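You operate a simulated robot arm through the tools that you are given. There is no shell and no other tool. Be economical: measure what you need, move in short steps, check, and stop when the job is done.

Carry out the task below with a simulated robot arm. There is one attempt and no reset: what you move stays moved.

TASK
Bring the white-rimmed wheel to 2 BAR, uncouple it, load it on the grey trolley and switch off.
Fine: FILL raises, BLEED lowers; air flows only while FILL is held, so the yellow coupler may come off live, into its cup; the blue coupler stays on; burst nothing.

It is judged by the outcome, as a careful person would: the job done as asked, and still so three seconds after it is handed in. It fails if anything else is knocked over, pushed out of place, dropped, spilled or broken.

THE ROBOT
A 7-joint arm with a two-finger parallel gripper on a trunk, on a base that drives. Base frame: it is fixed to the floor where the robot stands at the start and does not move with it; the origin is under the middle of the robot, x ahead of it, y to its left, z up. Lengths are in m, angles in degrees, forces in N, time in s.
With the tool pointing down near the work surface it reaches from about 0.1 to 0.54 m from the robot's upright axis, wherever it stands. Its first joint turns from -115.0 to 115.0 degrees. Places, roughly: inflator gauge [0.6, 0.1, 1]; fill button [0.5, 0, 0.9]; bleed button [0.5, 0.2, 0.9]; something [0.4, 0.3, 0.8]; deck of the grey trolley [-1.4, -0.1, 0.7]; compressor switch [0.7, 0.6, 0.9]; tank drain button [0.6, 0.5, 0.9]; brass hose outlet [0.6, 0.3, 0.9]. Payload 3.91 kg.
The TCP is the grasp point between the finger pads, 0.03 m short of the fingertips. In the tool frame z runs along the fingers and y along their closing line. The gripper opens to 0.11 m. The fingers are 0.02 m wide and 0.01 m thick; the gripper's body (0.048 by 0.112 m) begins 0.055 m behind the TCP.
Orientation is told as [roll, pitch, yaw] about the base's x, y, z axes, in that order, counted from this pose: with the fingers straight down and closing along the base's y, the tool's x points along the base's -x, its y along +y and its z along -z.

THE INTERFACE
- The arm moves only by the tool step_arm. Its argument "steps" is one flat list of numbers, 7 for each row, row after row: the turn, a rotation vector about the base's x, y, z in degrees, then the shift along the base's x, y, z in m, then the gripper command, from -1 (shut) to 1 (fully open), values between in proportion. In form: [wx, wy, wz, tx, ty, tz, grip, wx, wy, wz, tx, ty, tz, grip, ...]. A call has 1 to 20 rows; each row shifts and turns the commanded pose from where the row before left it. Rows are played at 5 a second. More than 0.05 m and 8.6 degrees between two rows, or a gripper value outside its range, and nothing of the call is played. A pose out of reach is approached as far as the arm can. The call stops where the force on the tool passes 40 N (or 10 N more than at its start, if that is more) or the arm is blocked; 0.2 s more then pass. Each finger travels about 0.108 m/s and halts on what it meets, pressing with about 41 N; the grip force reading is that of the motor and also rises with nothing between the fingers. The clock runs only during rows and for 0.2 s after the last one: add rows that do not move to give the fingers time. The reply holds the time, the measured pose of the TCP, the force on the tool along the base axes, the opening and the grip force, in the units named above and with some noise.
- Cameras (640 x 400 px; columns grow to the right, rows downward): "scene" is now at [0.003, 0.1727, 1.5437]; the picture's right is [0.29, -0.96, 0.00], its down [-0.84, -0.25, -0.48] and it looks along [0.46, 0.14, -0.88] (base axes); focal length 294 px, centre (320, 200). "wrist" rides on the gripper at [0.072, 0.017, -0.103] in the tool frame; the picture's right is [-0.23, 0.97, 0.00], its down [-0.76, -0.18, -0.62] and it looks along [-0.61, -0.14, 0.78] (tool axes); focal length 222 px, centre (320, 200). There is no depth. A picture from a camera that has moved, and an enlarged one, comes with that camera's place and axes in the base frame and with its lens.
- grab_frame(camera): a new picture of that camera. The clock stands still meanwhile.
- slide_trunk(by): slides the trunk up (or, below 0, down) by that many m; the arm and the scene camera ride with it, the base frame stays. It gives what a move gives, with no picture.
- steer(legs): drives the robot by 1 to 6 legs, each [ahead, turn to the left] in m and degrees, along the robot's own axes; the way and the turn of a leg run together, so that a leg with both is an arc; at most 1.5 m and 180 degrees a leg. The arm and the cameras ride along, it lands a little off, and it stops where it bumps. It gives what a move gives.
- turn_head(pan, tilt): turns the head with the scene camera to pan (to the left, within 155 degrees either way) and tilt (down, from -29 to 69), counted from straight ahead of the robot. It gives what a move gives.
- inspect(camera, box): a new picture of the part [left, top, right, bottom] of that camera's present view, enlarged. The clock stands still meanwhile.
- job_done(): hands the job in; it is judged then, once.

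Work in short steps. Places have to be worked out from the pictures, the camera data and where the tool is seen: move nearer, look again, correct. Check each grasp and each placing, and mend what went wrong. You have 120 turns and 82 pictures in all, those below and enlarged ones among them. Open the gripper and draw the arm clear of the work before you hand the job in, unless the task says otherwise; then end with one line.

The tools are called after "Request:" by a JSON object that holds its "method" and its "body". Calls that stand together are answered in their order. step_arm: Moves the arm, as the interface text tells. Its arguments: {"type":"object","properties":{"steps":{"type":"array"}},"required":["steps"]} The other tools are called the same way: slide_trunk (by) slides the trunk up or down; steer (legs) drives the base; turn_head (pan, tilt) turns the head that bears the scene camera; grab_frame (camera) takes a picture; inspect (camera, box) takes an enlarged picture of a part of a camera's view; job_done () hands the job in.

At the start:

```text
time_s: 0.0
eef_pos: [0.4407, 0.0284, 1.1193]
orientation: [-0.1, 0.0, -0.2]
ft_force: [-0.2, -0.1, -0.1]
opening: 0.1099
grasp_force: 0.1
trunk travel left (down, up): [-0.675, 0.315]
robot x, y, heading: [0.0023, -0.0001, 0.1]
head pan, tilt: [16.6, 61.6]
```

scene: 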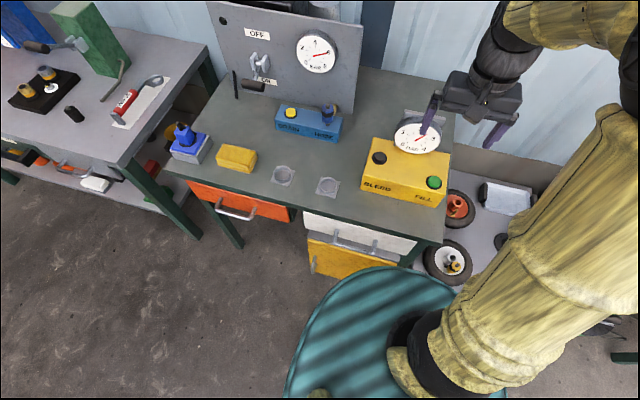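
wrist: 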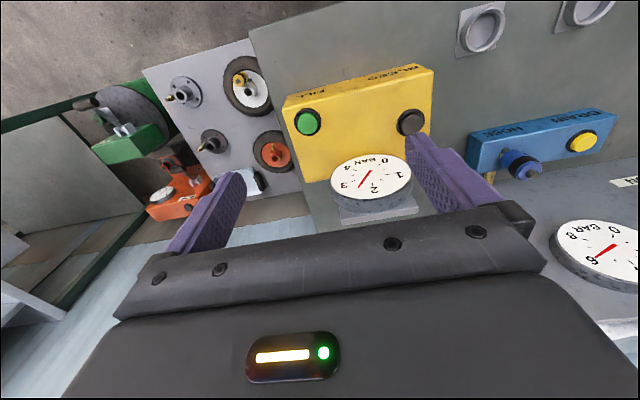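

The views show a yellow inflator, a switch panel, a blue outlet box, and wheels on a rack at right. I'll enlarge the important parts.

Request:
{"method": "inspect", "body": {"camera": "scene", "box": [340, 90, 580, 290]}}

Request:
{"method": "inspect", "body": {"camera": "scene", "box": [160, 0, 400, 210]}}

Request:
{"method": "inspect", "body": {"camera": "wrist", "box": [90, 40, 440, 240]}}

```text
2.00 times, centred on (460, 190) of scene
camera zoom: at [0.003, 0.1727, 1.5437], right [0.29, -0.96, 0.0], down [-0.84, -0.25, -0.48], along [0.46, 0.14, -0.88], focal length 588 px, centre (40, 220)
```

zoom: 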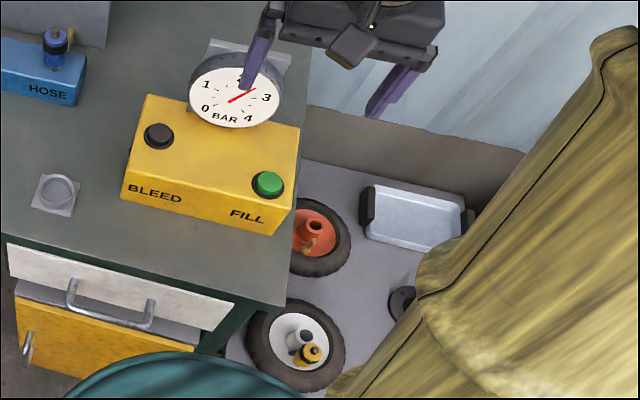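

```text
1.90 times, centred on (280, 105) of scene
camera zoom: at [0.003, 0.1727, 1.5437], right [0.29, -0.96, 0.0], down [-0.84, -0.25, -0.48], along [0.46, 0.14, -0.88], focal length 560 px, centre (396, 381)
```

zoom: 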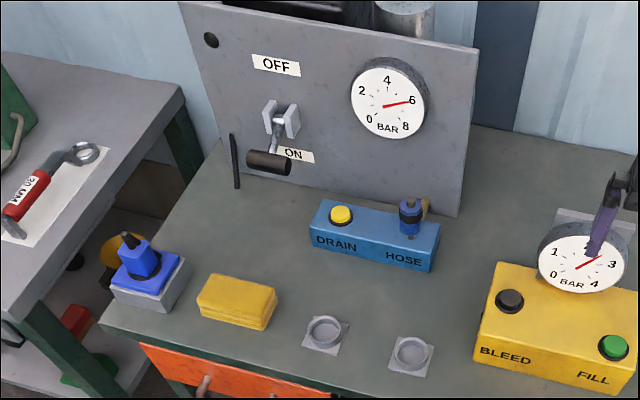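

```text
1.83 times, centred on (265, 140) of wrist
camera zoom: at [0.3683, 0.0461, 1.2223], right [0.23, 0.97, 0.0], down [0.76, -0.18, 0.62], along [0.61, -0.14, -0.78], focal length 406 px, centre (421, 310)
```

zoom: 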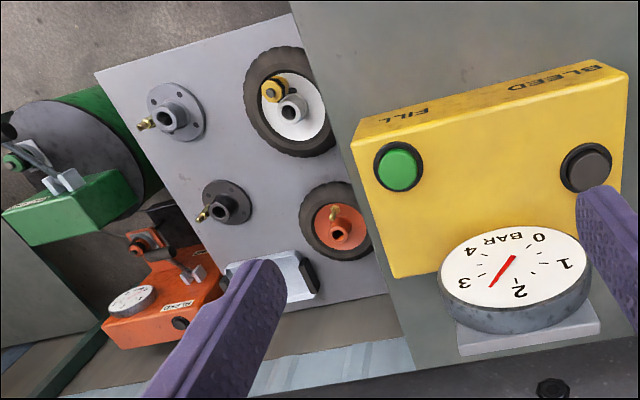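

The gauge reads about 2.6, so it has to be bled. I'll look around for the trolley and the rack with the wheels.

Request:
{"method": "turn_head", "body": {"pan": -60, "tilt": 50}}

Request:
{"method": "grab_frame", "body": {"camera": "scene"}}

Request:
{"method": "turn_head", "body": {"pan": 155, "tilt": 35}}

Request:
{"method": "grab_frame", "body": {"camera": "scene"}}

Request:
{"method": "turn_head", "body": {"pan": -150, "tilt": 35}}

Request:
{"method": "grab_frame", "body": {"camera": "scene"}}

```text
time_s: 1.5
eef_pos: [0.4409, 0.0273, 1.1191]
orientation: [0.0, 0.0, 0.0]
ft_force: [-0.7, 0.1, -0.6]
opening: 0.1101
grasp_force: 0.1
trunk travel left (down, up): [-0.675, 0.315]
robot x, y, heading: [0.0015, -0.0035, -0.2]
head pan, tilt: [-60.0, 50.0]
```

```text
76 pictures are left
camera scene: at [-0.0205, 0.0875, 1.5581], right [-0.87, -0.5, 0.0], down [-0.38, 0.66, -0.64], along [0.32, -0.56, -0.77], focal length 294 px, centre (320, 200)
```

scene: 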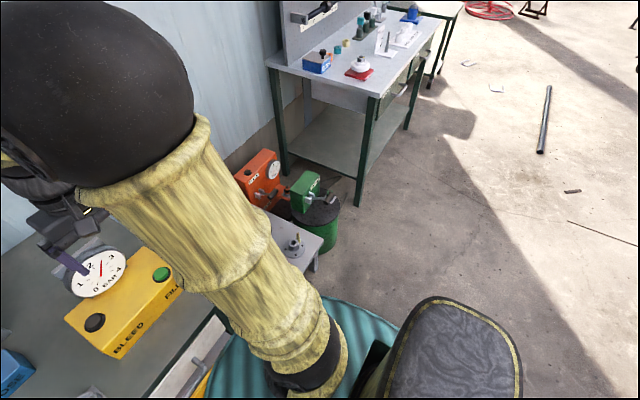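

```text
time_s: 4.6
eef_pos: [0.4412, 0.0289, 1.1179]
orientation: [0.0, 0.0, -0.1]
ft_force: [-0.2, -0.3, 0.7]
opening: 0.1101
grasp_force: 0.1
trunk travel left (down, up): [-0.675, 0.315]
robot x, y, heading: [0.0049, -0.0003, 0.0]
head pan, tilt: [154.7, 35.0]
```

```text
75 pictures are left
camera scene: at [-0.1387, 0.1919, 1.5798], right [0.43, 0.9, 0.0], down [0.52, -0.25, -0.82], along [-0.74, 0.35, -0.57], focal length 294 px, centre (320, 200)
```

scene: 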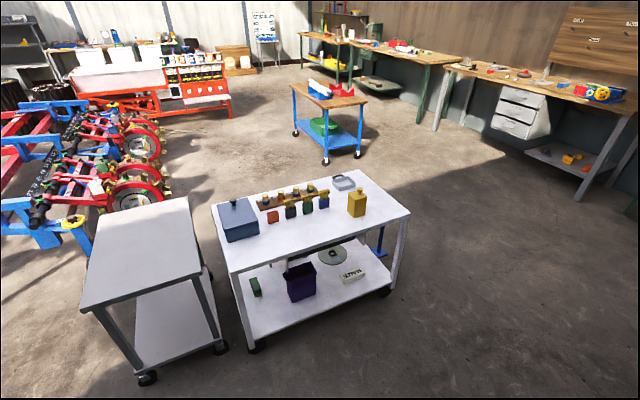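

```text
time_s: 8.7
eef_pos: [0.4408, 0.0281, 1.1187]
orientation: [-0.1, -0.1, 0.0]
ft_force: [0.2, -0.3, 0.0]
opening: 0.1097
grasp_force: 0.1
trunk travel left (down, up): [-0.675, 0.315]
robot x, y, heading: [-0.0005, -0.001, -0.1]
head pan, tilt: [-150.0, 35.0]
```

```text
74 pictures are left
camera scene: at [-0.1353, 0.1101, 1.5798], right [-0.5, 0.87, 0.0], down [0.5, 0.29, -0.82], along [-0.71, -0.41, -0.57], focal length 294 px, centre (320, 200)
```

scene: 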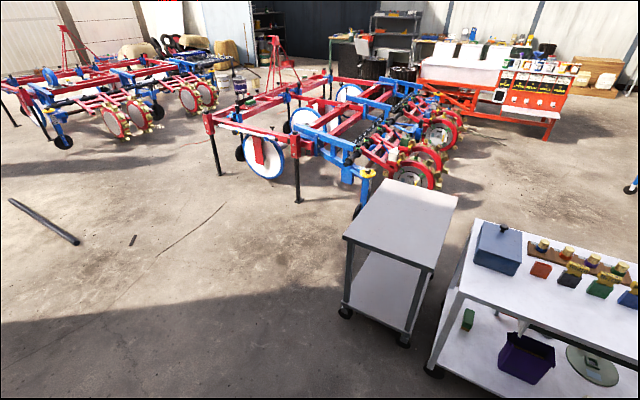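

The empty grey trolley is behind me near (-1.4,-0.1), and the wheels lie on a low stand to the right at about z=0.32. First comes the bleed button, near (0.52,0.16,0.875). I'll shut the fingers, tilt them forward and hover above it.

Request:
{"method": "step_arm", "body": {"steps": [0, -6, 0, 0.012, 0.026, -0.028, -1, 0, -6, 0, 0.012, 0.026, -0.028, -1, 0, -6, 0, 0.012, 0.026, -0.028, -1, 0, -6, 0, 0.012, 0.026, -0.028, -1, 0, -6, 0, 0.012, 0.026, -0.028, -1, 0, 0, 0, 0, 0, 0, -1]}}

Request:
{"method": "turn_head", "body": {"pan": 5, "tilt": 58}}

Request:
{"method": "grab_frame", "body": {"camera": "scene"}}

Request:
{"method": "grab_frame", "body": {"camera": "wrist"}}

```text
time_s: 10.1
eef_pos: [0.5012, 0.1586, 0.9784]
orientation: [0.1, -30.1, -0.1]
ft_force: [-0.2, -0.1, 0.5]
opening: 0.0
grasp_force: 37.6
trunk travel left (down, up): [-0.675, 0.315]
robot x, y, heading: [0.0013, 0.0002, -0.1]
head pan, tilt: [-150.0, 35.0]
```

```text
time_s: 12.5
eef_pos: [0.5018, 0.1595, 0.9782]
orientation: [0.1, -30.0, -0.1]
ft_force: [1.3, -0.5, 0.0]
opening: 0.0
grasp_force: 38.3
trunk travel left (down, up): [-0.675, 0.315]
robot x, y, heading: [0.0019, 0.0017, 0.2]
head pan, tilt: [5.0, 58.0]
```

```text
73 pictures are left
camera scene: at [0.0096, 0.1602, 1.5479], right [0.09, -1.0, 0.0], down [-0.84, -0.07, -0.53], along [0.53, 0.05, -0.85], focal length 294 px, centre (320, 200)
```

scene: 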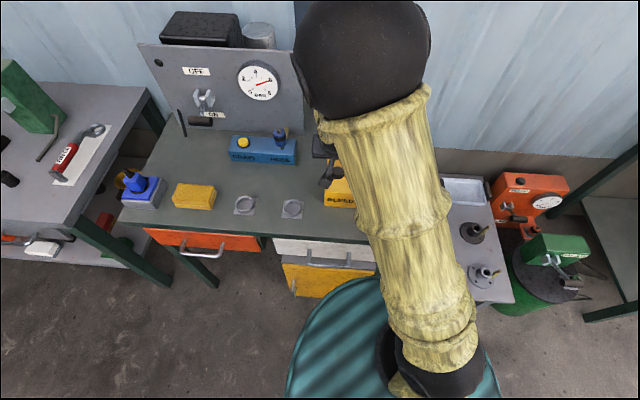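

```text
72 pictures are left
camera wrist: at [0.3867, 0.1766, 1.0321], right [0.2, 0.97, 0.11], down [0.35, -0.18, 0.92], along [0.92, -0.14, -0.37], focal length 222 px, centre (320, 200)
```

wrist: 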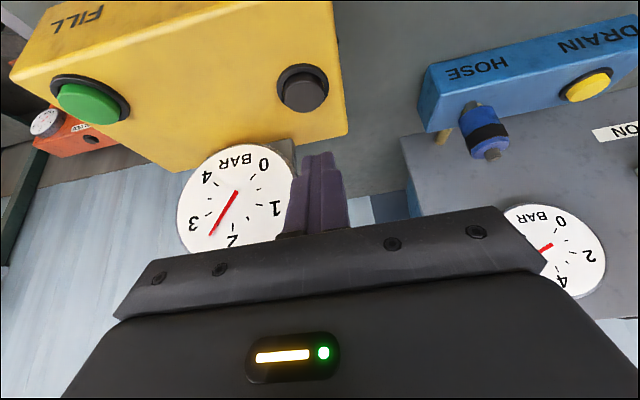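

The button is at about (0.525,0.154,0.875), and the gauge reads about 2.5. I'll lower to just above it and check.

Request:
{"method": "step_arm", "body": {"steps": [0, 0, 0, 0.007, -0.005, -0.035, -1, 0, 0, 0, 0.0, 0, -0.02, -1]}}

Request:
{"method": "grab_frame", "body": {"camera": "wrist"}}

```text
time_s: 13.1
eef_pos: [0.5071, 0.1549, 0.923]
orientation: [0.0, -30.1, 0.0]
ft_force: [-0.4, 0.2, 0.3]
opening: 0.0
grasp_force: 38.3
trunk travel left (down, up): [-0.675, 0.315]
robot x, y, heading: [0.0003, 0.0001, 0.0]
head pan, tilt: [5.0, 58.0]
```

```text
71 pictures are left
camera wrist: at [0.3932, 0.1717, 0.9768], right [0.2, 0.97, 0.11], down [0.35, -0.18, 0.92], along [0.92, -0.14, -0.37], focal length 222 px, centre (320, 200)
```

wrist: 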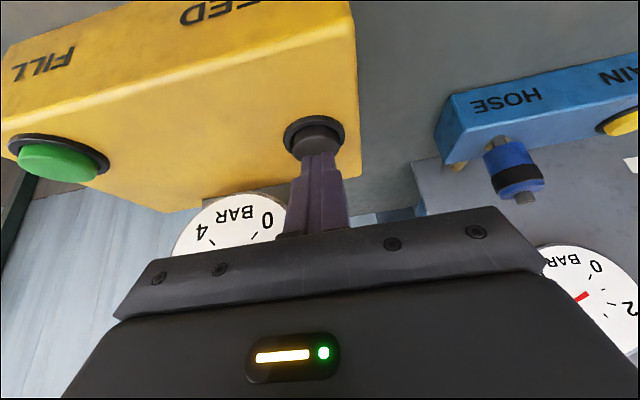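

The tip sits right over the button. I'll press gently in small rows and then lift to read the gauge.

Request:
{"method": "step_arm", "body": {"steps": [0, 0, 0, 0, 0, -0.008, -1, 0, 0, 0, 0, 0, -0.006, -1]}}

```text
time_s: 13.7
eef_pos: [0.5064, 0.1527, 0.9124]
orientation: [0.3, -30.5, -0.3]
ft_force: [-4.9, -0.9, 34.0]
opening: 0.0
grasp_force: 38.0
trunk travel left (down, up): [-0.675, 0.315]
robot x, y, heading: [0.0019, 0.0015, -0.3]
head pan, tilt: [5.0, 58.0]
```

Contact with 34 N, so the button is pressed or close to it. I'll lift and read the gauge.

Request:
{"method": "step_arm", "body": {"steps": [0, 0, 0, 0, 0, 0.03, -1, 0, 0, 0, 0.0, 0, 0.04, -1]}}

Request:
{"method": "inspect", "body": {"camera": "wrist", "box": [150, 120, 350, 260]}}

```text
time_s: 14.3
eef_pos: [0.5062, 0.1536, 0.9787]
orientation: [-0.1, -29.8, 0.0]
ft_force: [-0.8, -0.3, 0.2]
opening: 0.0
grasp_force: 37.9
trunk travel left (down, up): [-0.675, 0.315]
robot x, y, heading: [-0.0015, 0.0011, 0.2]
head pan, tilt: [5.0, 58.0]
```

```text
2.86 times, centred on (250, 190) of wrist
camera zoom: at [0.392, 0.1708, 1.0321], right [0.2, 0.97, 0.11], down [0.35, -0.18, 0.92], along [0.92, -0.14, -0.38], focal length 635 px, centre (520, 229)
```

zoom: 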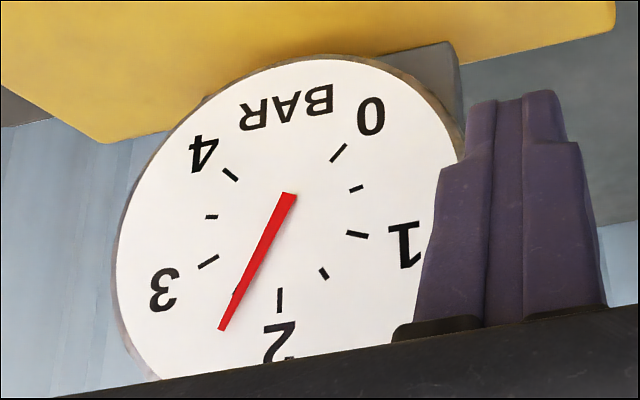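

The reading is still about 2.5 because the press was brief. I'll press again a little deeper and hold for about 0.6 s.

Request:
{"method": "step_arm", "body": {"steps": [0, 0, 0, 0.001, 0.0, -0.04, -1, 0, 0, 0, 0, 0, -0.022, -1, 0, 0, 0, 0, 0, -0.008, -1, 0, 0, 0, 0, 0, -0.001, -1, 0, 0, 0, 0, 0, 0, -1]}}

Request:
{"method": "step_arm", "body": {"steps": [0, 0, 0, 0, 0, 0.03, -1, 0, 0, 0, 0.0, 0, 0.04, -1]}}

Request:
{"method": "inspect", "body": {"camera": "wrist", "box": [150, 120, 350, 260]}}

```text
time_s: 15.6
eef_pos: [0.5079, 0.1536, 0.9158]
orientation: [0.5, -31.0, -0.2]
ft_force: [-3.9, -2.9, 21.9]
opening: 0.0
grasp_force: 37.3
trunk travel left (down, up): [-0.675, 0.315]
robot x, y, heading: [0.0015, -0.0003, -0.2]
head pan, tilt: [5.0, 58.0]
stopped in row 5: the force on the tool passed its limit (the readings are from after the stop); the commanded pose is now the measured one
```

```text
time_s: 16.2
eef_pos: [0.5091, 0.1549, 0.9791]
orientation: [0.1, -30.2, 0.0]
ft_force: [-0.7, 0.3, 0.3]
opening: 0.0001
grasp_force: 37.7
trunk travel left (down, up): [-0.675, 0.315]
robot x, y, heading: [-0.0012, -0.0033, -0.1]
head pan, tilt: [5.0, 58.0]
```

```text
2.86 times, centred on (250, 190) of wrist
camera zoom: at [0.3948, 0.1721, 1.0328], right [0.2, 0.97, 0.12], down [0.34, -0.18, 0.92], along [0.92, -0.14, -0.37], focal length 635 px, centre (520, 229)
```

zoom: 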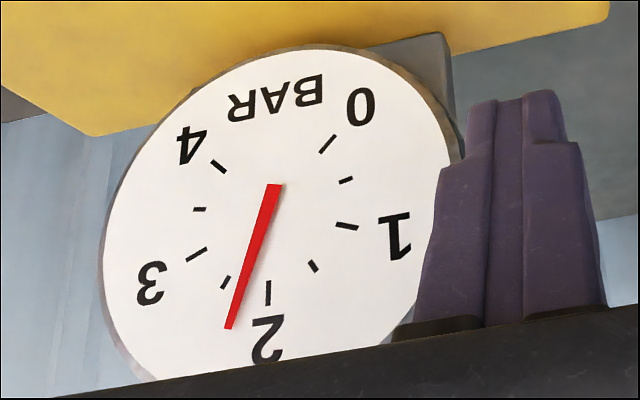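

It fell to about 2.3, so bleeding works. I'll press again a bit longer.

Request:
{"method": "step_arm", "body": {"steps": [0, 0, 0, -0.001, 0.0, -0.04, -1, 0, 0, 0, 0, 0, -0.022, -1, 0, 0, 0, 0, 0, -0.007, -1, 0, 0, 0, 0, 0, 0, -1, 0, 0, 0, 0, 0, 0, -1]}}

Request:
{"method": "step_arm", "body": {"steps": [0, 0, 0, 0, 0, 0.03, -1, 0, 0, 0, 0.0, 0, 0.04, -1]}}

Request:
{"method": "inspect", "body": {"camera": "wrist", "box": [150, 120, 350, 260]}}

```text
time_s: 17.4
eef_pos: [0.5096, 0.1549, 0.9139]
orientation: [0.4, -30.8, -0.2]
ft_force: [0.9, 1.4, 30.6]
opening: 0.0002
grasp_force: 37.9
trunk travel left (down, up): [-0.675, 0.315]
robot x, y, heading: [-0.0007, -0.0006, -0.1]
head pan, tilt: [5.0, 58.0]
```

```text
time_s: 18.0
eef_pos: [0.5073, 0.1535, 0.98]
orientation: [0.1, -30.2, 0.0]
ft_force: [-0.5, 0.5, -0.2]
opening: 0.0
grasp_force: 37.7
trunk travel left (down, up): [-0.675, 0.315]
robot x, y, heading: [-0.0003, 0.0003, -0.1]
head pan, tilt: [5.0, 58.0]
```

```text
2.86 times, centred on (250, 190) of wrist
camera zoom: at [0.393, 0.1714, 1.034], right [0.2, 0.97, 0.12], down [0.35, -0.18, 0.92], along [0.92, -0.14, -0.37], focal length 635 px, centre (520, 229)
```

zoom: 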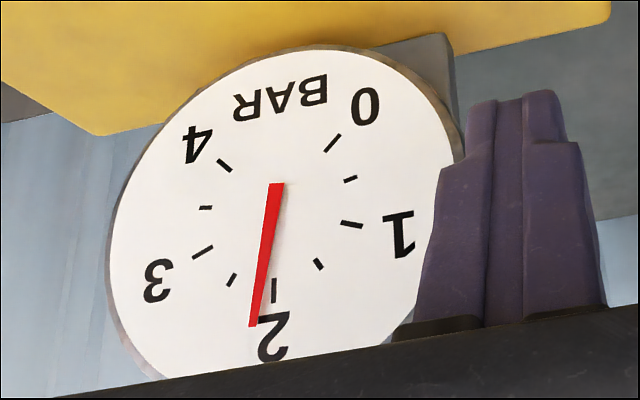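

It's now about 2.1. I'll give one slightly shorter press, then move aside so the head camera can read the gauge square-on.

Request:
{"method": "step_arm", "body": {"steps": [0, 0, 0, 0.0, 0.0, -0.04, -1, 0, 0, 0, 0, 0, -0.022, -1, 0, 0, 0, 0, 0, -0.008, -1]}}

Request:
{"method": "step_arm", "body": {"steps": [0, 0, 0, 0, 0, 0.03, -1, 0, 0, 0, 0.0, 0, 0.04, -1]}}

Request:
{"method": "inspect", "body": {"camera": "wrist", "box": [150, 120, 350, 260]}}

```text
time_s: 18.8
eef_pos: [0.509, 0.1542, 0.9147]
orientation: [0.3, -30.8, -0.2]
ft_force: [-2.8, -3.3, 25.3]
opening: 0.0003
grasp_force: 37.3
trunk travel left (down, up): [-0.675, 0.315]
robot x, y, heading: [-0.002, 0.0005, 0.2]
head pan, tilt: [5.0, 58.0]
```

```text
time_s: 19.4
eef_pos: [0.5092, 0.1532, 0.9809]
orientation: [0.1, -30.2, 0.0]
ft_force: [-0.3, -0.1, 0.1]
opening: 0.0
grasp_force: 37.6
trunk travel left (down, up): [-0.675, 0.315]
robot x, y, heading: [0.0003, 0.0004, 0.0]
head pan, tilt: [5.0, 58.0]
```

```text
2.86 times, centred on (250, 190) of wrist
camera zoom: at [0.3945, 0.1715, 1.0338], right [0.2, 0.97, 0.12], down [0.34, -0.18, 0.92], along [0.92, -0.14, -0.37], focal length 635 px, centre (520, 229)
```

zoom: 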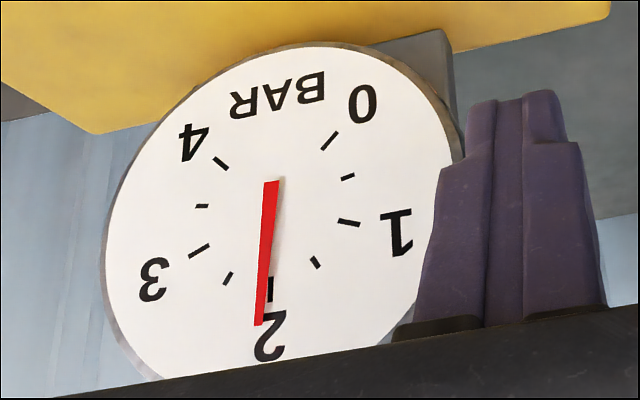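

About 2.07 now. I'll raise the wrist for a squarer view of the dial.

Request:
{"method": "step_arm", "body": {"steps": [0, 3, 0, -0.014, -0.015, 0.025, -1, 0, 3, 0, -0.014, -0.015, 0.025, -1, 0, 3, 0, -0.014, -0.015, 0.025, -1, 0, 3, 0, -0.014, -0.015, 0.025, -1, 0, 3, 0, -0.014, -0.015, 0.025, -1]}}

Request:
{"method": "grab_frame", "body": {"camera": "wrist"}}

```text
time_s: 20.6
eef_pos: [0.4399, 0.0786, 1.1077]
orientation: [0.2, -15.3, 0.0]
ft_force: [-0.1, -0.3, -0.9]
opening: 0.0
grasp_force: 36.8
trunk travel left (down, up): [-0.675, 0.315]
robot x, y, heading: [0.0007, 0.0014, 0.0]
head pan, tilt: [5.0, 58.0]
```

```text
66 pictures are left
camera wrist: at [0.342, 0.096, 1.1884], right [0.22, 0.97, 0.06], down [0.57, -0.18, 0.8], along [0.79, -0.14, -0.59], focal length 222 px, centre (320, 200)
```

wrist: 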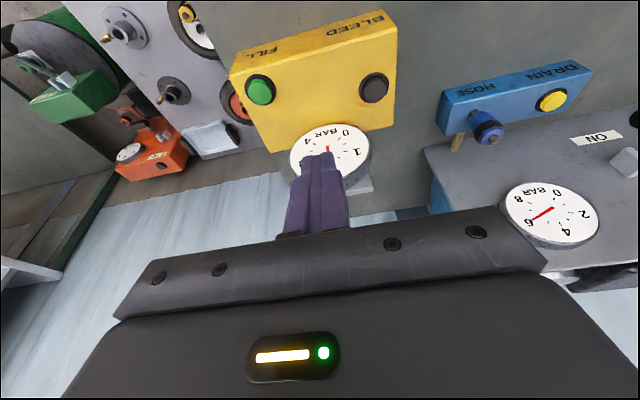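

The shut fingers block the dial, so I'll open them and look again.

Request:
{"method": "step_arm", "body": {"steps": [0, 0, 0, 0, 0, 0.0, 1, 0, 0, 0, 0, 0, 0, 1, 0, 0, 0, 0, 0, 0, 1]}}

Request:
{"method": "inspect", "body": {"camera": "wrist", "box": [270, 110, 390, 200]}}

```text
time_s: 21.4
eef_pos: [0.4389, 0.0793, 1.1073]
orientation: [0.2, -15.4, -0.1]
ft_force: [-1.0, 0.0, -0.3]
opening: 0.1101
grasp_force: 0.1
trunk travel left (down, up): [-0.675, 0.315]
robot x, y, heading: [-0.0014, 0.001, 0.1]
head pan, tilt: [5.0, 58.0]
```

```text
4.44 times, centred on (330, 155) of wrist
camera zoom: at [0.3425, 0.0966, 1.1879], right [0.22, 0.97, 0.06], down [0.57, -0.18, 0.8], along [0.79, -0.14, -0.59], focal length 987 px, centre (276, 400)
```

zoom: 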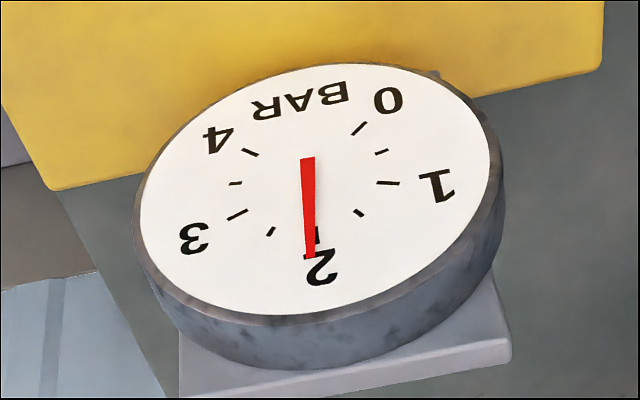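

It reads about 2.06. One more short tap like the last one should bring it to 2.0, so I'll go back over the button with shut fingers.

Request:
{"method": "step_arm", "body": {"steps": [0, -3, 0, 0.014, 0.015, -0.025, -1, 0, -3, 0, 0.014, 0.015, -0.025, -1, 0, -3, 0, 0.014, 0.015, -0.025, -1, 0, -3, 0, 0.014, 0.015, -0.025, -1, 0, -3, 0, 0.014, 0.015, -0.025, -1, 0, 0, 0, 0, 0, 0, -1]}}

```text
time_s: 22.8
eef_pos: [0.5101, 0.1552, 0.9816]
orientation: [0.2, -30.4, -0.1]
ft_force: [-0.7, 0.2, -0.2]
opening: 0.0
grasp_force: 38.1
trunk travel left (down, up): [-0.675, 0.315]
robot x, y, heading: [0.0003, 0.0028, -0.0]
head pan, tilt: [5.0, 58.0]
```

Same tap as before.

Request:
{"method": "step_arm", "body": {"steps": [0, 0, 0, 0.0, 0.0, -0.041, -1, 0, 0, 0, 0, 0, -0.022, -1, 0, 0, 0, 0, 0, -0.0075, -1]}}

Request:
{"method": "step_arm", "body": {"steps": [0, 0, 0, 0, 0, 0.03, -1, 0, 0, 0, 0.0, 0, 0.04, -1, 0, 3, 0, -0.014, -0.015, 0.025, 1, 0, 3, 0, -0.014, -0.015, 0.025, 1, 0, 3, 0, -0.014, -0.015, 0.025, 1, 0, 3, 0, -0.014, -0.015, 0.025, 1, 0, 3, 0, -0.014, -0.015, 0.025, 1]}}

Request:
{"method": "inspect", "body": {"camera": "wrist", "box": [270, 110, 390, 200]}}

```text
time_s: 23.6
eef_pos: [0.5105, 0.1545, 0.9152]
orientation: [0.4, -30.8, -0.1]
ft_force: [-4.7, -2.4, 29.0]
opening: 0.0002
grasp_force: 38.2
trunk travel left (down, up): [-0.675, 0.315]
robot x, y, heading: [-0.0007, 0.0006, -0.4]
head pan, tilt: [5.0, 58.0]
```

```text
time_s: 25.2
eef_pos: [0.4403, 0.0789, 1.1081]
orientation: [0.2, -15.3, 0.0]
ft_force: [0.1, 0.1, 0.3]
opening: 0.11
grasp_force: 0.1
trunk travel left (down, up): [-0.675, 0.315]
robot x, y, heading: [0.0002, -0.0032, -0.0]
head pan, tilt: [5.0, 58.0]
```

```text
4.44 times, centred on (330, 155) of wrist
camera zoom: at [0.3413, 0.096, 1.1882], right [0.22, 0.97, 0.06], down [0.57, -0.18, 0.8], along [0.79, -0.14, -0.59], focal length 987 px, centre (276, 400)
```

zoom: 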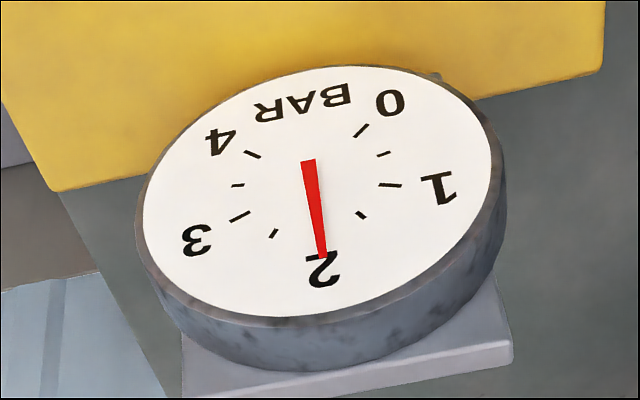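

The needle lies on 2, so the pressure is set. I'll swing the wrist over the low stand to see the wheel and its coupler.

Request:
{"method": "step_arm", "body": {"steps": [0, 2.2, 0, -0.007, -0.043, -0.012, 1, 0, 2.2, 0, -0.007, -0.043, -0.012, 1, 0, 2.2, 0, -0.007, -0.043, -0.012, 1, 0, 2.2, 0, -0.007, -0.043, -0.012, 1, 0, 2.2, 0, -0.007, -0.043, -0.012, 1, 0, 2.2, 0, -0.007, -0.043, -0.012, 1, 0, 2.2, 0, -0.007, -0.043, -0.012, 1]}}

Request:
{"method": "grab_frame", "body": {"camera": "wrist"}}

Request:
{"method": "turn_head", "body": {"pan": -25, "tilt": 62}}

Request:
{"method": "grab_frame", "body": {"camera": "scene"}}

```text
time_s: 26.8
eef_pos: [0.3903, -0.2251, 1.0224]
orientation: [0.1, 0.0, 0.0]
ft_force: [-0.2, -0.2, 0.0]
opening: 0.1101
grasp_force: 0.1
trunk travel left (down, up): [-0.675, 0.315]
robot x, y, heading: [0.0006, 0.0, -0.0]
head pan, tilt: [5.0, 58.0]
```

```text
63 pictures are left
camera wrist: at [0.3182, -0.2068, 1.1259], right [0.23, 0.97, 0.0], down [0.76, -0.18, 0.62], along [0.61, -0.14, -0.78], focal length 222 px, centre (320, 200)
```

wrist: 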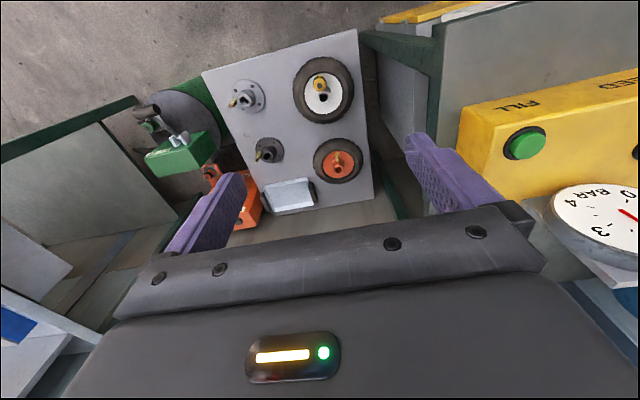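

```text
time_s: 27.8
eef_pos: [0.3915, -0.2231, 1.0233]
orientation: [0.1, 0.0, -0.1]
ft_force: [0.1, -0.4, 0.6]
opening: 0.1099
grasp_force: 0.0
trunk travel left (down, up): [-0.675, 0.315]
robot x, y, heading: [-0.0007, 0.0023, -0.2]
head pan, tilt: [-25.0, 62.0]
```

```text
62 pictures are left
camera scene: at [-0.0007, 0.127, 1.5432], right [-0.42, -0.91, 0.0], down [-0.8, 0.37, -0.47], along [0.43, -0.2, -0.88], focal length 294 px, centre (320, 200)
```

scene: 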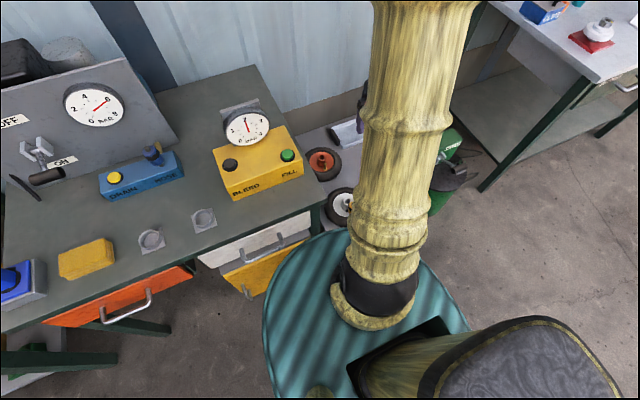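

The white wheel is at about (0.485,-0.234), with a tyre radius of about 0.095, and the stand spans x 0.355–0.97. It is at the edge of reach, so I'll sidestep the robot to y≈-0.23.

Request:
{"method": "steer", "body": {"legs": [[0, -90], [0.24, 0], [0, 90]]}}

Request:
{"method": "turn_head", "body": {"pan": 25, "tilt": 62}}

Request:
{"method": "grab_frame", "body": {"camera": "scene"}}

```text
time_s: 37.2
eef_pos: [0.3925, -0.4584, 1.0231]
orientation: [0.1, -0.1, 0.4]
ft_force: [0.4, 1.0, -0.3]
opening: 0.1101
grasp_force: 0.1
trunk travel left (down, up): [-0.675, 0.315]
robot x, y, heading: [-0.001, -0.2409, 0.6]
head pan, tilt: [-25.0, 62.0]
```

```text
time_s: 38.4
eef_pos: [0.3928, -0.4589, 1.0224]
orientation: [0.1, 0.0, 0.4]
ft_force: [0.5, 1.0, 0.6]
opening: 0.1098
grasp_force: 0.0
trunk travel left (down, up): [-0.675, 0.315]
robot x, y, heading: [0.0024, -0.2384, 0.7]
head pan, tilt: [25.0, 62.0]
```

```text
61 pictures are left
camera scene: at [-0.0015, -0.0589, 1.5432], right [0.43, -0.9, 0.0], down [-0.8, -0.38, -0.47], along [0.42, 0.2, -0.88], focal length 294 px, centre (320, 200)
```

scene: 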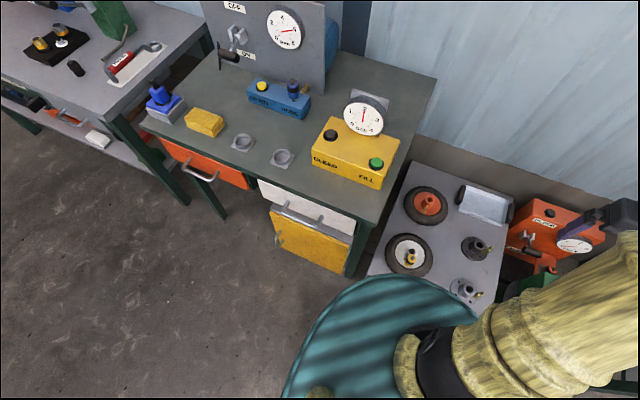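

Good clear view of the wheel at about (0.49,-0.235). I'll bring the tool over the stand and lower the trunk.

Request:
{"method": "step_arm", "body": {"steps": [0, 0, 0, -0.005, 0.043, 0, 1, 0, 0, 0, -0.005, 0.043, 0, 1, 0, 0, 0, -0.005, 0.043, 0, 1, 0, 0, 0, -0.005, 0.043, 0, 1, 0, 0, 0, -0.005, 0.043, 0, 1]}}

Request:
{"method": "slide_trunk", "body": {"by": -0.4}}

Request:
{"method": "grab_frame", "body": {"camera": "wrist"}}

Request:
{"method": "grab_frame", "body": {"camera": "scene"}}

```text
time_s: 39.6
eef_pos: [0.3671, -0.244, 1.0215]
orientation: [0.2, 0.0, 0.3]
ft_force: [0.7, 1.0, 0.1]
opening: 0.11
grasp_force: 0.0
trunk travel left (down, up): [-0.675, 0.315]
robot x, y, heading: [-0.0038, -0.2425, 0.5]
head pan, tilt: [25.0, 62.0]
```

```text
time_s: 43.4
eef_pos: [0.3663, -0.2443, 0.622]
orientation: [0.1, 0.0, 0.4]
ft_force: [-0.3, 0.2, -0.1]
opening: 0.1099
grasp_force: 0.0
trunk travel left (down, up): [-0.275, 0.715]
robot x, y, heading: [0.0034, -0.239, 0.5]
head pan, tilt: [25.0, 62.0]
```

```text
60 pictures are left
camera wrist: at [0.2946, -0.2284, 0.726], right [0.22, 0.98, 0.0], down [0.76, -0.17, 0.62], along [0.61, -0.14, -0.78], focal length 222 px, centre (320, 200)
```

wrist: 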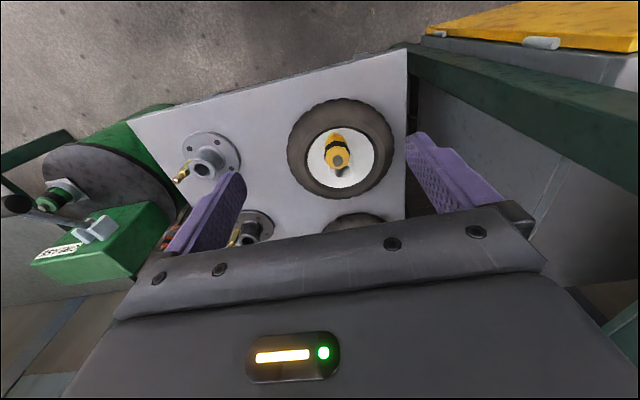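

```text
59 pictures are left
camera scene: at [-0.0016, -0.0588, 1.1432], right [0.43, -0.9, 0.0], down [-0.8, -0.38, -0.47], along [0.42, 0.2, -0.88], focal length 294 px, centre (320, 200)
```

scene: 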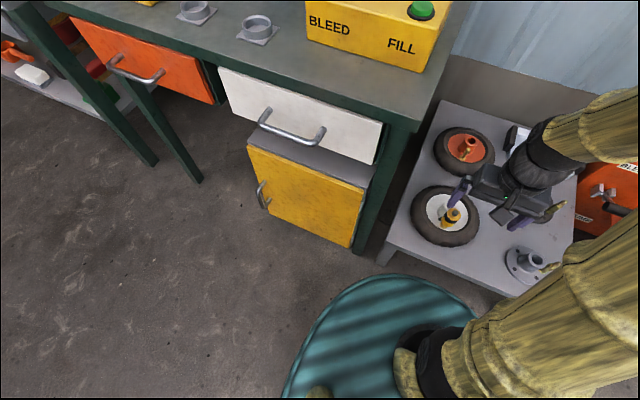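

Now I'll zoom in on the wheel and coupler in both views.

Request:
{"method": "inspect", "body": {"camera": "scene", "box": [395, 170, 495, 250]}}

Request:
{"method": "inspect", "body": {"camera": "wrist", "box": [270, 80, 410, 220]}}

```text
5.00 times, centred on (445, 210) of scene
camera zoom: at [-0.0016, -0.0588, 1.1432], right [0.43, -0.9, 0.0], down [-0.8, -0.38, -0.47], along [0.42, 0.2, -0.88], focal length 1470 px, centre (-305, 150)
```

zoom: 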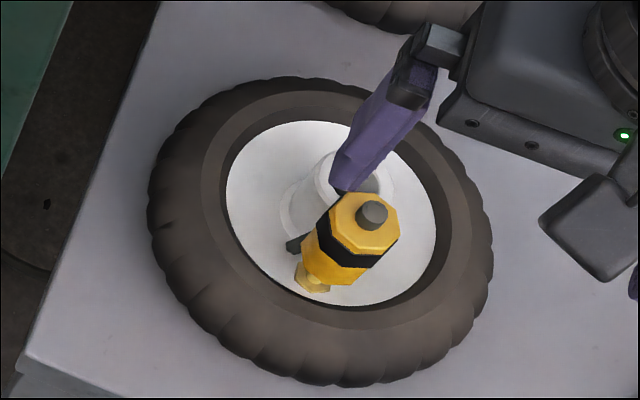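

```text
2.86 times, centred on (340, 150) of wrist
camera zoom: at [0.2946, -0.2284, 0.726], right [0.22, 0.98, 0.0], down [0.76, -0.17, 0.62], along [0.61, -0.14, -0.78], focal length 635 px, centre (263, 343)
```

zoom: 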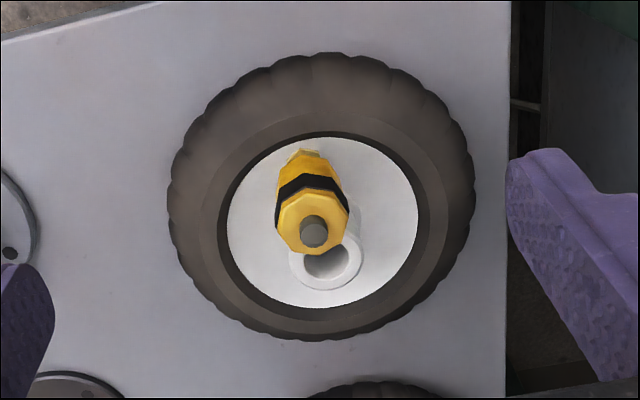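

The coupler stands upright at (0.452,-0.239), from z≈0.35 to 0.444, with a body about 0.04 wide. I'll get straight above it with the gripper part-open and lower by trunk.

Request:
{"method": "step_arm", "body": {"steps": [0, 0, 0, 0.043, 0.0025, 0, 0.25, 0, 0, -0.4, 0.043, 0.0025, 0, 0.25, 0, 0, 0, 0, 0, 0, 0.25]}}

Request:
{"method": "slide_trunk", "body": {"by": -0.13}}

Request:
{"method": "grab_frame", "body": {"camera": "wrist"}}

Request:
{"method": "grab_frame", "body": {"camera": "scene"}}

```text
time_s: 44.2
eef_pos: [0.4539, -0.2399, 0.623]
orientation: [0.2, 0.0, -0.1]
ft_force: [0.3, 0.0, 0.6]
opening: 0.0686
grasp_force: 0.0
trunk travel left (down, up): [-0.275, 0.715]
robot x, y, heading: [-0.0018, -0.2418, 0.7]
head pan, tilt: [25.0, 62.0]
```

```text
time_s: 45.8
eef_pos: [0.4529, -0.2404, 0.4931]
orientation: [0.1, 0.0, 0.1]
ft_force: [-0.4, -0.9, 0.2]
opening: 0.0687
grasp_force: 0.1
trunk travel left (down, up): [-0.145, 0.845]
robot x, y, heading: [0.0029, -0.2401, 0.4]
head pan, tilt: [25.0, 62.0]
```

```text
56 pictures are left
camera wrist: at [0.3805, -0.2229, 0.5967], right [0.23, 0.97, 0.0], down [0.76, -0.18, 0.62], along [0.61, -0.14, -0.78], focal length 222 px, centre (320, 200)
```

wrist: 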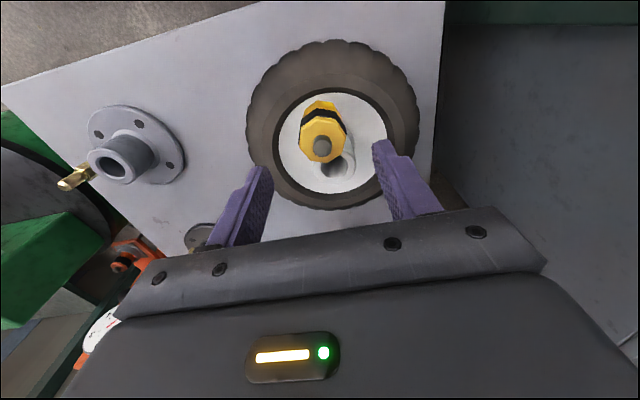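

```text
55 pictures are left
camera scene: at [-0.0016, -0.0588, 1.0132], right [0.43, -0.9, 0.0], down [-0.8, -0.38, -0.47], along [0.42, 0.2, -0.88], focal length 294 px, centre (320, 200)
```

scene: 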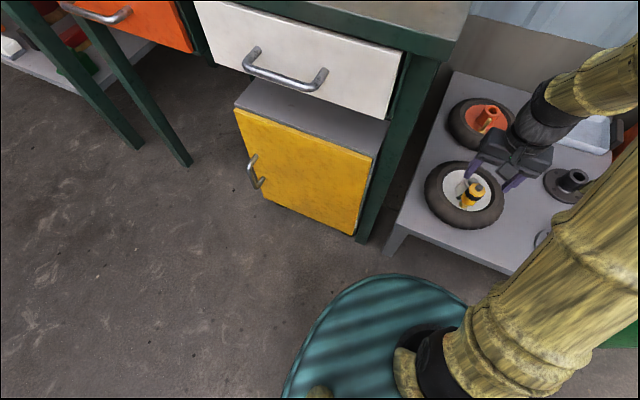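

The coupler top comes out at (0.450,-0.236), which agrees. I'll descend to z≈0.405 around it.

Request:
{"method": "step_arm", "body": {"steps": [0, 0, 0, -0.002, 0.003, -0.03, 0.25, 0, 0, 0, 0, 0, -0.03, 0.25, 0, 0, 0, 0, 0, -0.028, 0.25]}}

Request:
{"method": "grab_frame", "body": {"camera": "wrist"}}

```text
time_s: 46.6
eef_pos: [0.4504, -0.2377, 0.4053]
orientation: [0.2, 0.0, -0.1]
ft_force: [-3.3, -0.2, 9.4]
opening: 0.0687
grasp_force: 0.1
trunk travel left (down, up): [-0.145, 0.845]
robot x, y, heading: [0.0016, -0.2405, 0.5]
head pan, tilt: [25.0, 62.0]
```

```text
54 pictures are left
camera wrist: at [0.3777, -0.2198, 0.5089], right [0.23, 0.97, 0.0], down [0.76, -0.18, 0.62], along [0.61, -0.14, -0.78], focal length 222 px, centre (320, 200)
```

wrist: 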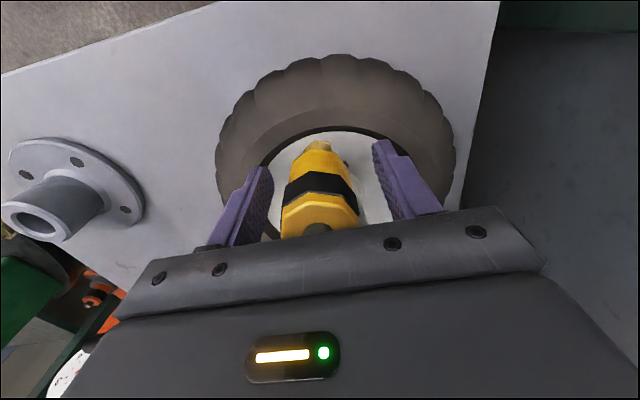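

There is slight contact at 9 N, so I'll raise by 4 mm and close on the coupler.

Request:
{"method": "step_arm", "body": {"steps": [0, 0, 0, 0, 0, 0.004, 0.25, 0, 0, 0, 0, 0, 0, -1, 0, 0, 0, 0, 0, 0, -1, 0, 0, 0, 0, 0, 0, -1]}}

Request:
{"method": "grab_frame", "body": {"camera": "wrist"}}

```text
time_s: 47.6
eef_pos: [0.4516, -0.2379, 0.408]
orientation: [0.1, 0.1, 0.0]
ft_force: [0.1, 0.7, -1.0]
opening: 0.0391
grasp_force: 40.7
trunk travel left (down, up): [-0.145, 0.845]
robot x, y, heading: [0.0035, -0.2372, 0.4]
head pan, tilt: [25.0, 62.0]
```

```text
53 pictures are left
camera wrist: at [0.3783, -0.22, 0.5123], right [0.23, 0.97, 0.0], down [0.76, -0.18, 0.62], along [0.61, -0.14, -0.78], focal length 222 px, centre (320, 200)
```

wrist: 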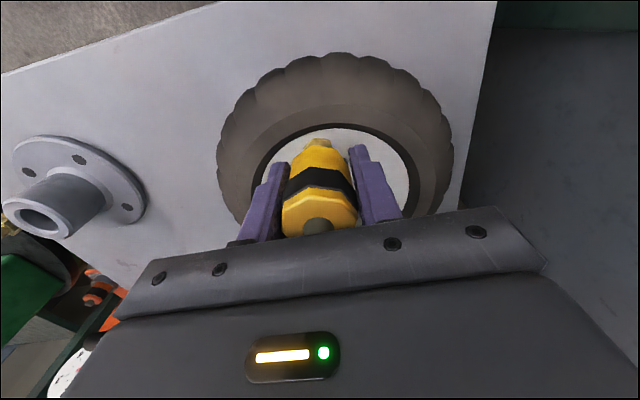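

It is held at 39 mm. I'll pull up gently in small rows and watch the force.

Request:
{"method": "step_arm", "body": {"steps": [0, 0, 0, 0, 0, 0.003, -1, 0, 0, 0, 0, 0, 0.003, -1, 0, 0, 0, 0, 0, 0.003, -1]}}

Request:
{"method": "grab_frame", "body": {"camera": "wrist"}}

```text
time_s: 48.4
eef_pos: [0.4515, -0.2376, 0.4177]
orientation: [0.1, 0.0, 0.0]
ft_force: [0.5, -0.6, -0.8]
opening: 0.0391
grasp_force: 40.7
trunk travel left (down, up): [-0.145, 0.845]
robot x, y, heading: [-0.0, -0.2414, 0.5]
head pan, tilt: [25.0, 62.0]
```

```text
52 pictures are left
camera wrist: at [0.3784, -0.2198, 0.5216], right [0.23, 0.97, 0.0], down [0.76, -0.18, 0.62], along [0.61, -0.14, -0.78], focal length 222 px, centre (320, 200)
```

wrist: 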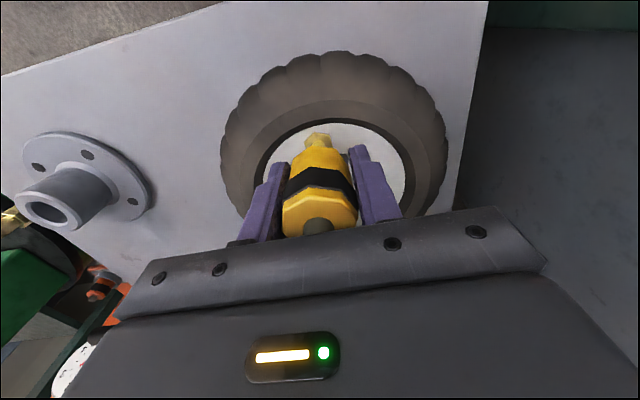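

The coupler slides up freely while the wheel stays put. I'll lift further.

Request:
{"method": "step_arm", "body": {"steps": [0, 0, 0, 0, 0, 0.02, -1, 0, 0, 0, 0, 0, 0.03, -1, 0, 0, 0, 0, 0, 0.04, -1, 0, 0, 0, 0, 0, 0.04, -1]}}

Request:
{"method": "grab_frame", "body": {"camera": "wrist"}}

Request:
{"method": "grab_frame", "body": {"camera": "scene"}}

```text
time_s: 49.4
eef_pos: [0.4504, -0.2374, 0.547]
orientation: [0.1, 0.1, 0.0]
ft_force: [0.0, 0.4, -0.4]
opening: 0.0392
grasp_force: 41.2
trunk travel left (down, up): [-0.145, 0.845]
robot x, y, heading: [0.0016, -0.2446, 0.5]
head pan, tilt: [25.0, 62.0]
```

```text
51 pictures are left
camera wrist: at [0.3783, -0.2203, 0.6511], right [0.23, 0.97, 0.0], down [0.76, -0.18, 0.62], along [0.61, -0.14, -0.78], focal length 222 px, centre (320, 200)
```

wrist: 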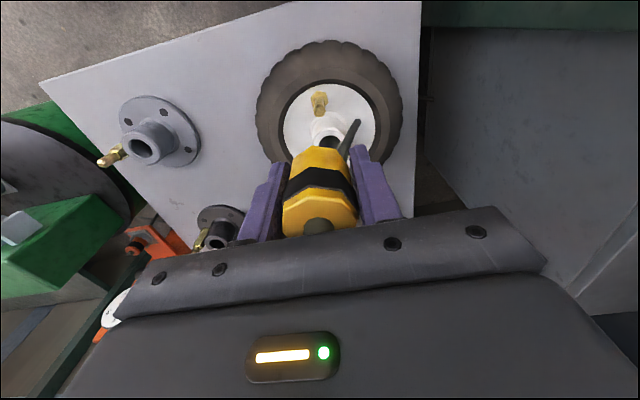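

```text
50 pictures are left
camera scene: at [-0.0013, -0.0587, 1.0132], right [0.43, -0.9, 0.0], down [-0.8, -0.38, -0.47], along [0.42, 0.2, -0.88], focal length 294 px, centre (320, 200)
```

scene: 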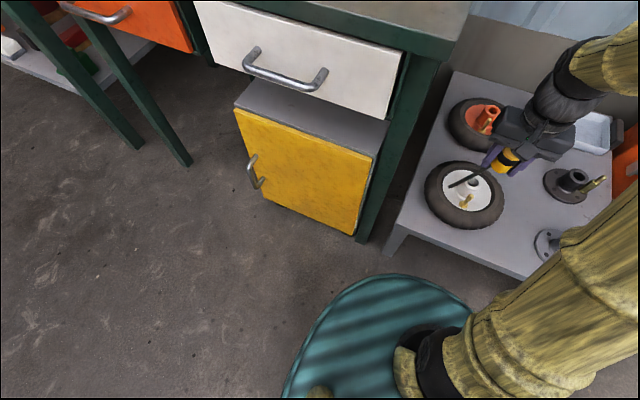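

Uncoupled: the wheel is left with its brass valve, and the coupler carries a short hose stub. I'll raise the trunk and drive left to reach the cup near (0.42,0.28,0.8).

Request:
{"method": "slide_trunk", "body": {"by": 0.53}}

Request:
{"method": "steer", "body": {"legs": [[0, 90], [0.42, 0], [0, -90]]}}

Request:
{"method": "turn_head", "body": {"pan": 0, "tilt": 62}}

Request:
{"method": "grab_frame", "body": {"camera": "scene"}}

Request:
{"method": "grab_frame", "body": {"camera": "wrist"}}

```text
refused: 0.53 is not a number from -0.4 to 0.4
```

```text
time_s: 51.1
eef_pos: [0.4315, -0.1102, 0.5467]
orientation: [-0.4, 0.1, 16.6]
ft_force: [-0.5, -1.4, 0.4]
opening: 0.0391
grasp_force: 41.3
trunk travel left (down, up): [-0.145, 0.845]
robot x, y, heading: [0.0021, -0.2377, 18.0]
head pan, tilt: [25.0, 62.0]
stopped in leg 1: the force on the tool passed its limit (the readings are from after the stop); the commanded pose is now the measured one
```

```text
time_s: 52.0
eef_pos: [0.4317, -0.1114, 0.5465]
orientation: [-0.3, 0.0, 16.6]
ft_force: [-0.5, -2.7, -0.5]
opening: 0.0393
grasp_force: 41.1
trunk travel left (down, up): [-0.145, 0.845]
robot x, y, heading: [0.0005, -0.2394, 17.8]
head pan, tilt: [0.0, 62.0]
```

```text
49 pictures are left
camera scene: at [-0.0409, -0.0921, 1.0132], right [0.31, -0.95, 0.0], down [-0.84, -0.27, -0.47], along [0.45, 0.14, -0.88], focal length 294 px, centre (320, 200)
```

scene: 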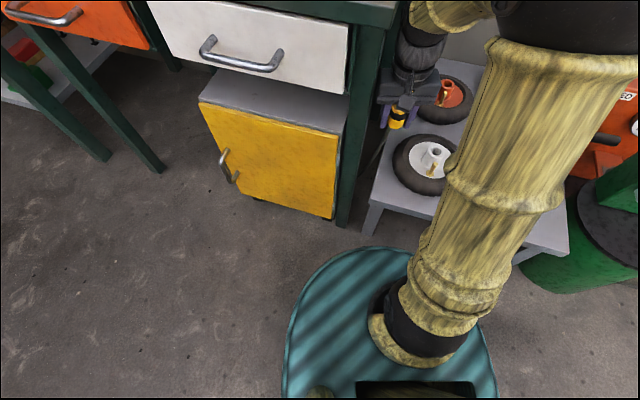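

```text
48 pictures are left
camera wrist: at [0.3574, -0.1141, 0.6509], right [-0.06, 1.0, -0.01], down [0.78, 0.05, 0.62], along [0.62, 0.03, -0.78], focal length 222 px, centre (320, 200)
```

wrist: 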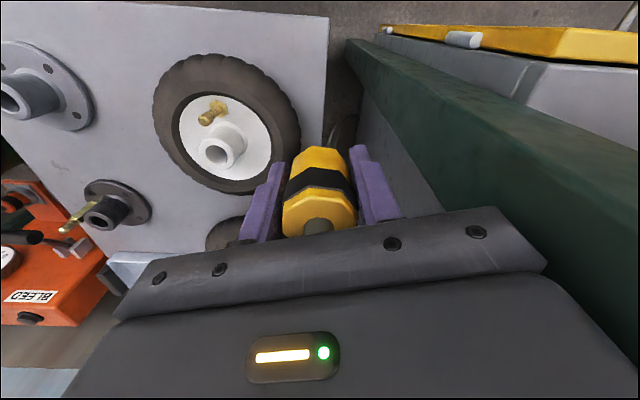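

The slide was refused, and the turn brushed the table's side lightly. The coupler is still held and nothing looks moved. I'll turn back first.

Request:
{"method": "steer", "body": {"legs": [[0, -17.5]]}}

Request:
{"method": "slide_trunk", "body": {"by": 0.4}}

```text
time_s: 53.4
eef_pos: [0.4507, -0.2455, 0.5477]
orientation: [-0.3, 0.1, -1.0]
ft_force: [0.2, 0.3, -1.1]
opening: 0.0392
grasp_force: 41.3
trunk travel left (down, up): [-0.145, 0.845]
robot x, y, heading: [0.0017, -0.2367, 0.4]
head pan, tilt: [0.0, 62.0]
```

```text
time_s: 57.2
eef_pos: [0.4507, -0.2457, 0.9459]
orientation: [-0.3, -0.1, -0.8]
ft_force: [0.5, -0.5, -0.9]
opening: 0.0393
grasp_force: 41.4
trunk travel left (down, up): [-0.545, 0.445]
robot x, y, heading: [0.0023, -0.2393, 0.3]
head pan, tilt: [0.0, 62.0]
```

Clear now. I'll raise another 0.17 m and check the view before driving.

Request:
{"method": "slide_trunk", "body": {"by": 0.17}}

Request:
{"method": "grab_frame", "body": {"camera": "scene"}}

```text
time_s: 59.1
eef_pos: [0.4517, -0.2462, 1.117]
orientation: [-0.3, 0.0, -0.9]
ft_force: [0.1, -0.9, -1.8]
opening: 0.0393
grasp_force: 41.3
trunk travel left (down, up): [-0.715, 0.275]
robot x, y, heading: [0.0013, -0.2404, -0.0]
head pan, tilt: [0.0, 62.0]
```

```text
47 pictures are left
camera scene: at [0.0056, -0.0859, 1.5832], right [0.0, -1.0, 0.0], down [-0.88, 0.0, -0.47], along [0.47, 0.0, -0.88], focal length 294 px, centre (320, 200)
```

scene: 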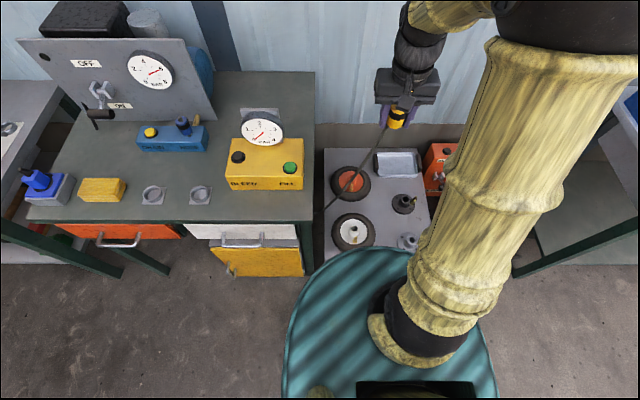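

A long dark line trails from the coupler, so I'll check whether it's a hose.

Request:
{"method": "inspect", "body": {"camera": "scene", "box": [210, 90, 450, 260]}}

Request:
{"method": "grab_frame", "body": {"camera": "wrist"}}

```text
2.35 times, centred on (330, 175) of scene
camera zoom: at [0.0056, -0.0859, 1.5832], right [0.0, -1.0, 0.0], down [-0.88, 0.0, -0.47], along [0.47, 0.0, -0.88], focal length 692 px, centre (296, 259)
```

zoom: 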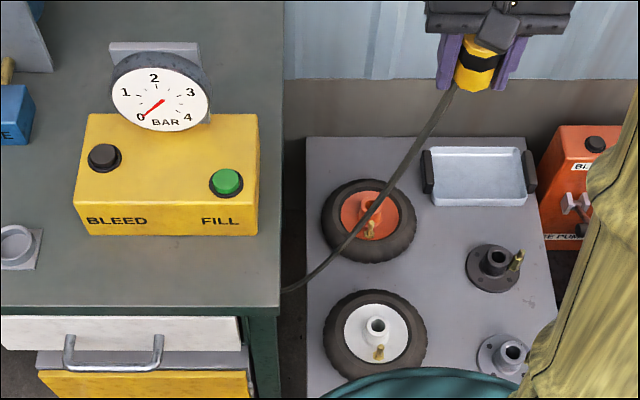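

```text
45 pictures are left
camera wrist: at [0.3788, -0.2266, 1.2208], right [0.24, 0.97, -0.01], down [0.76, -0.19, 0.62], along [0.6, -0.15, -0.78], focal length 222 px, centre (320, 200)
```

wrist: 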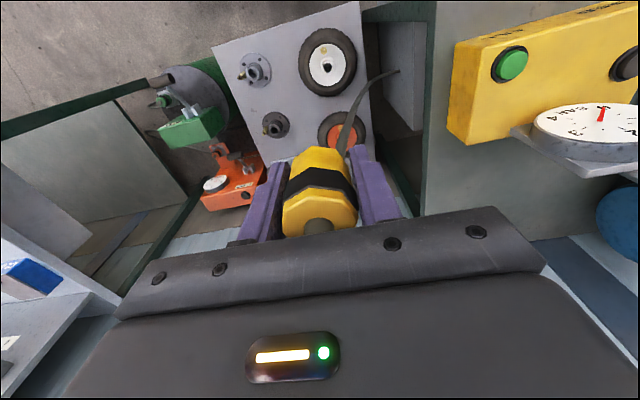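

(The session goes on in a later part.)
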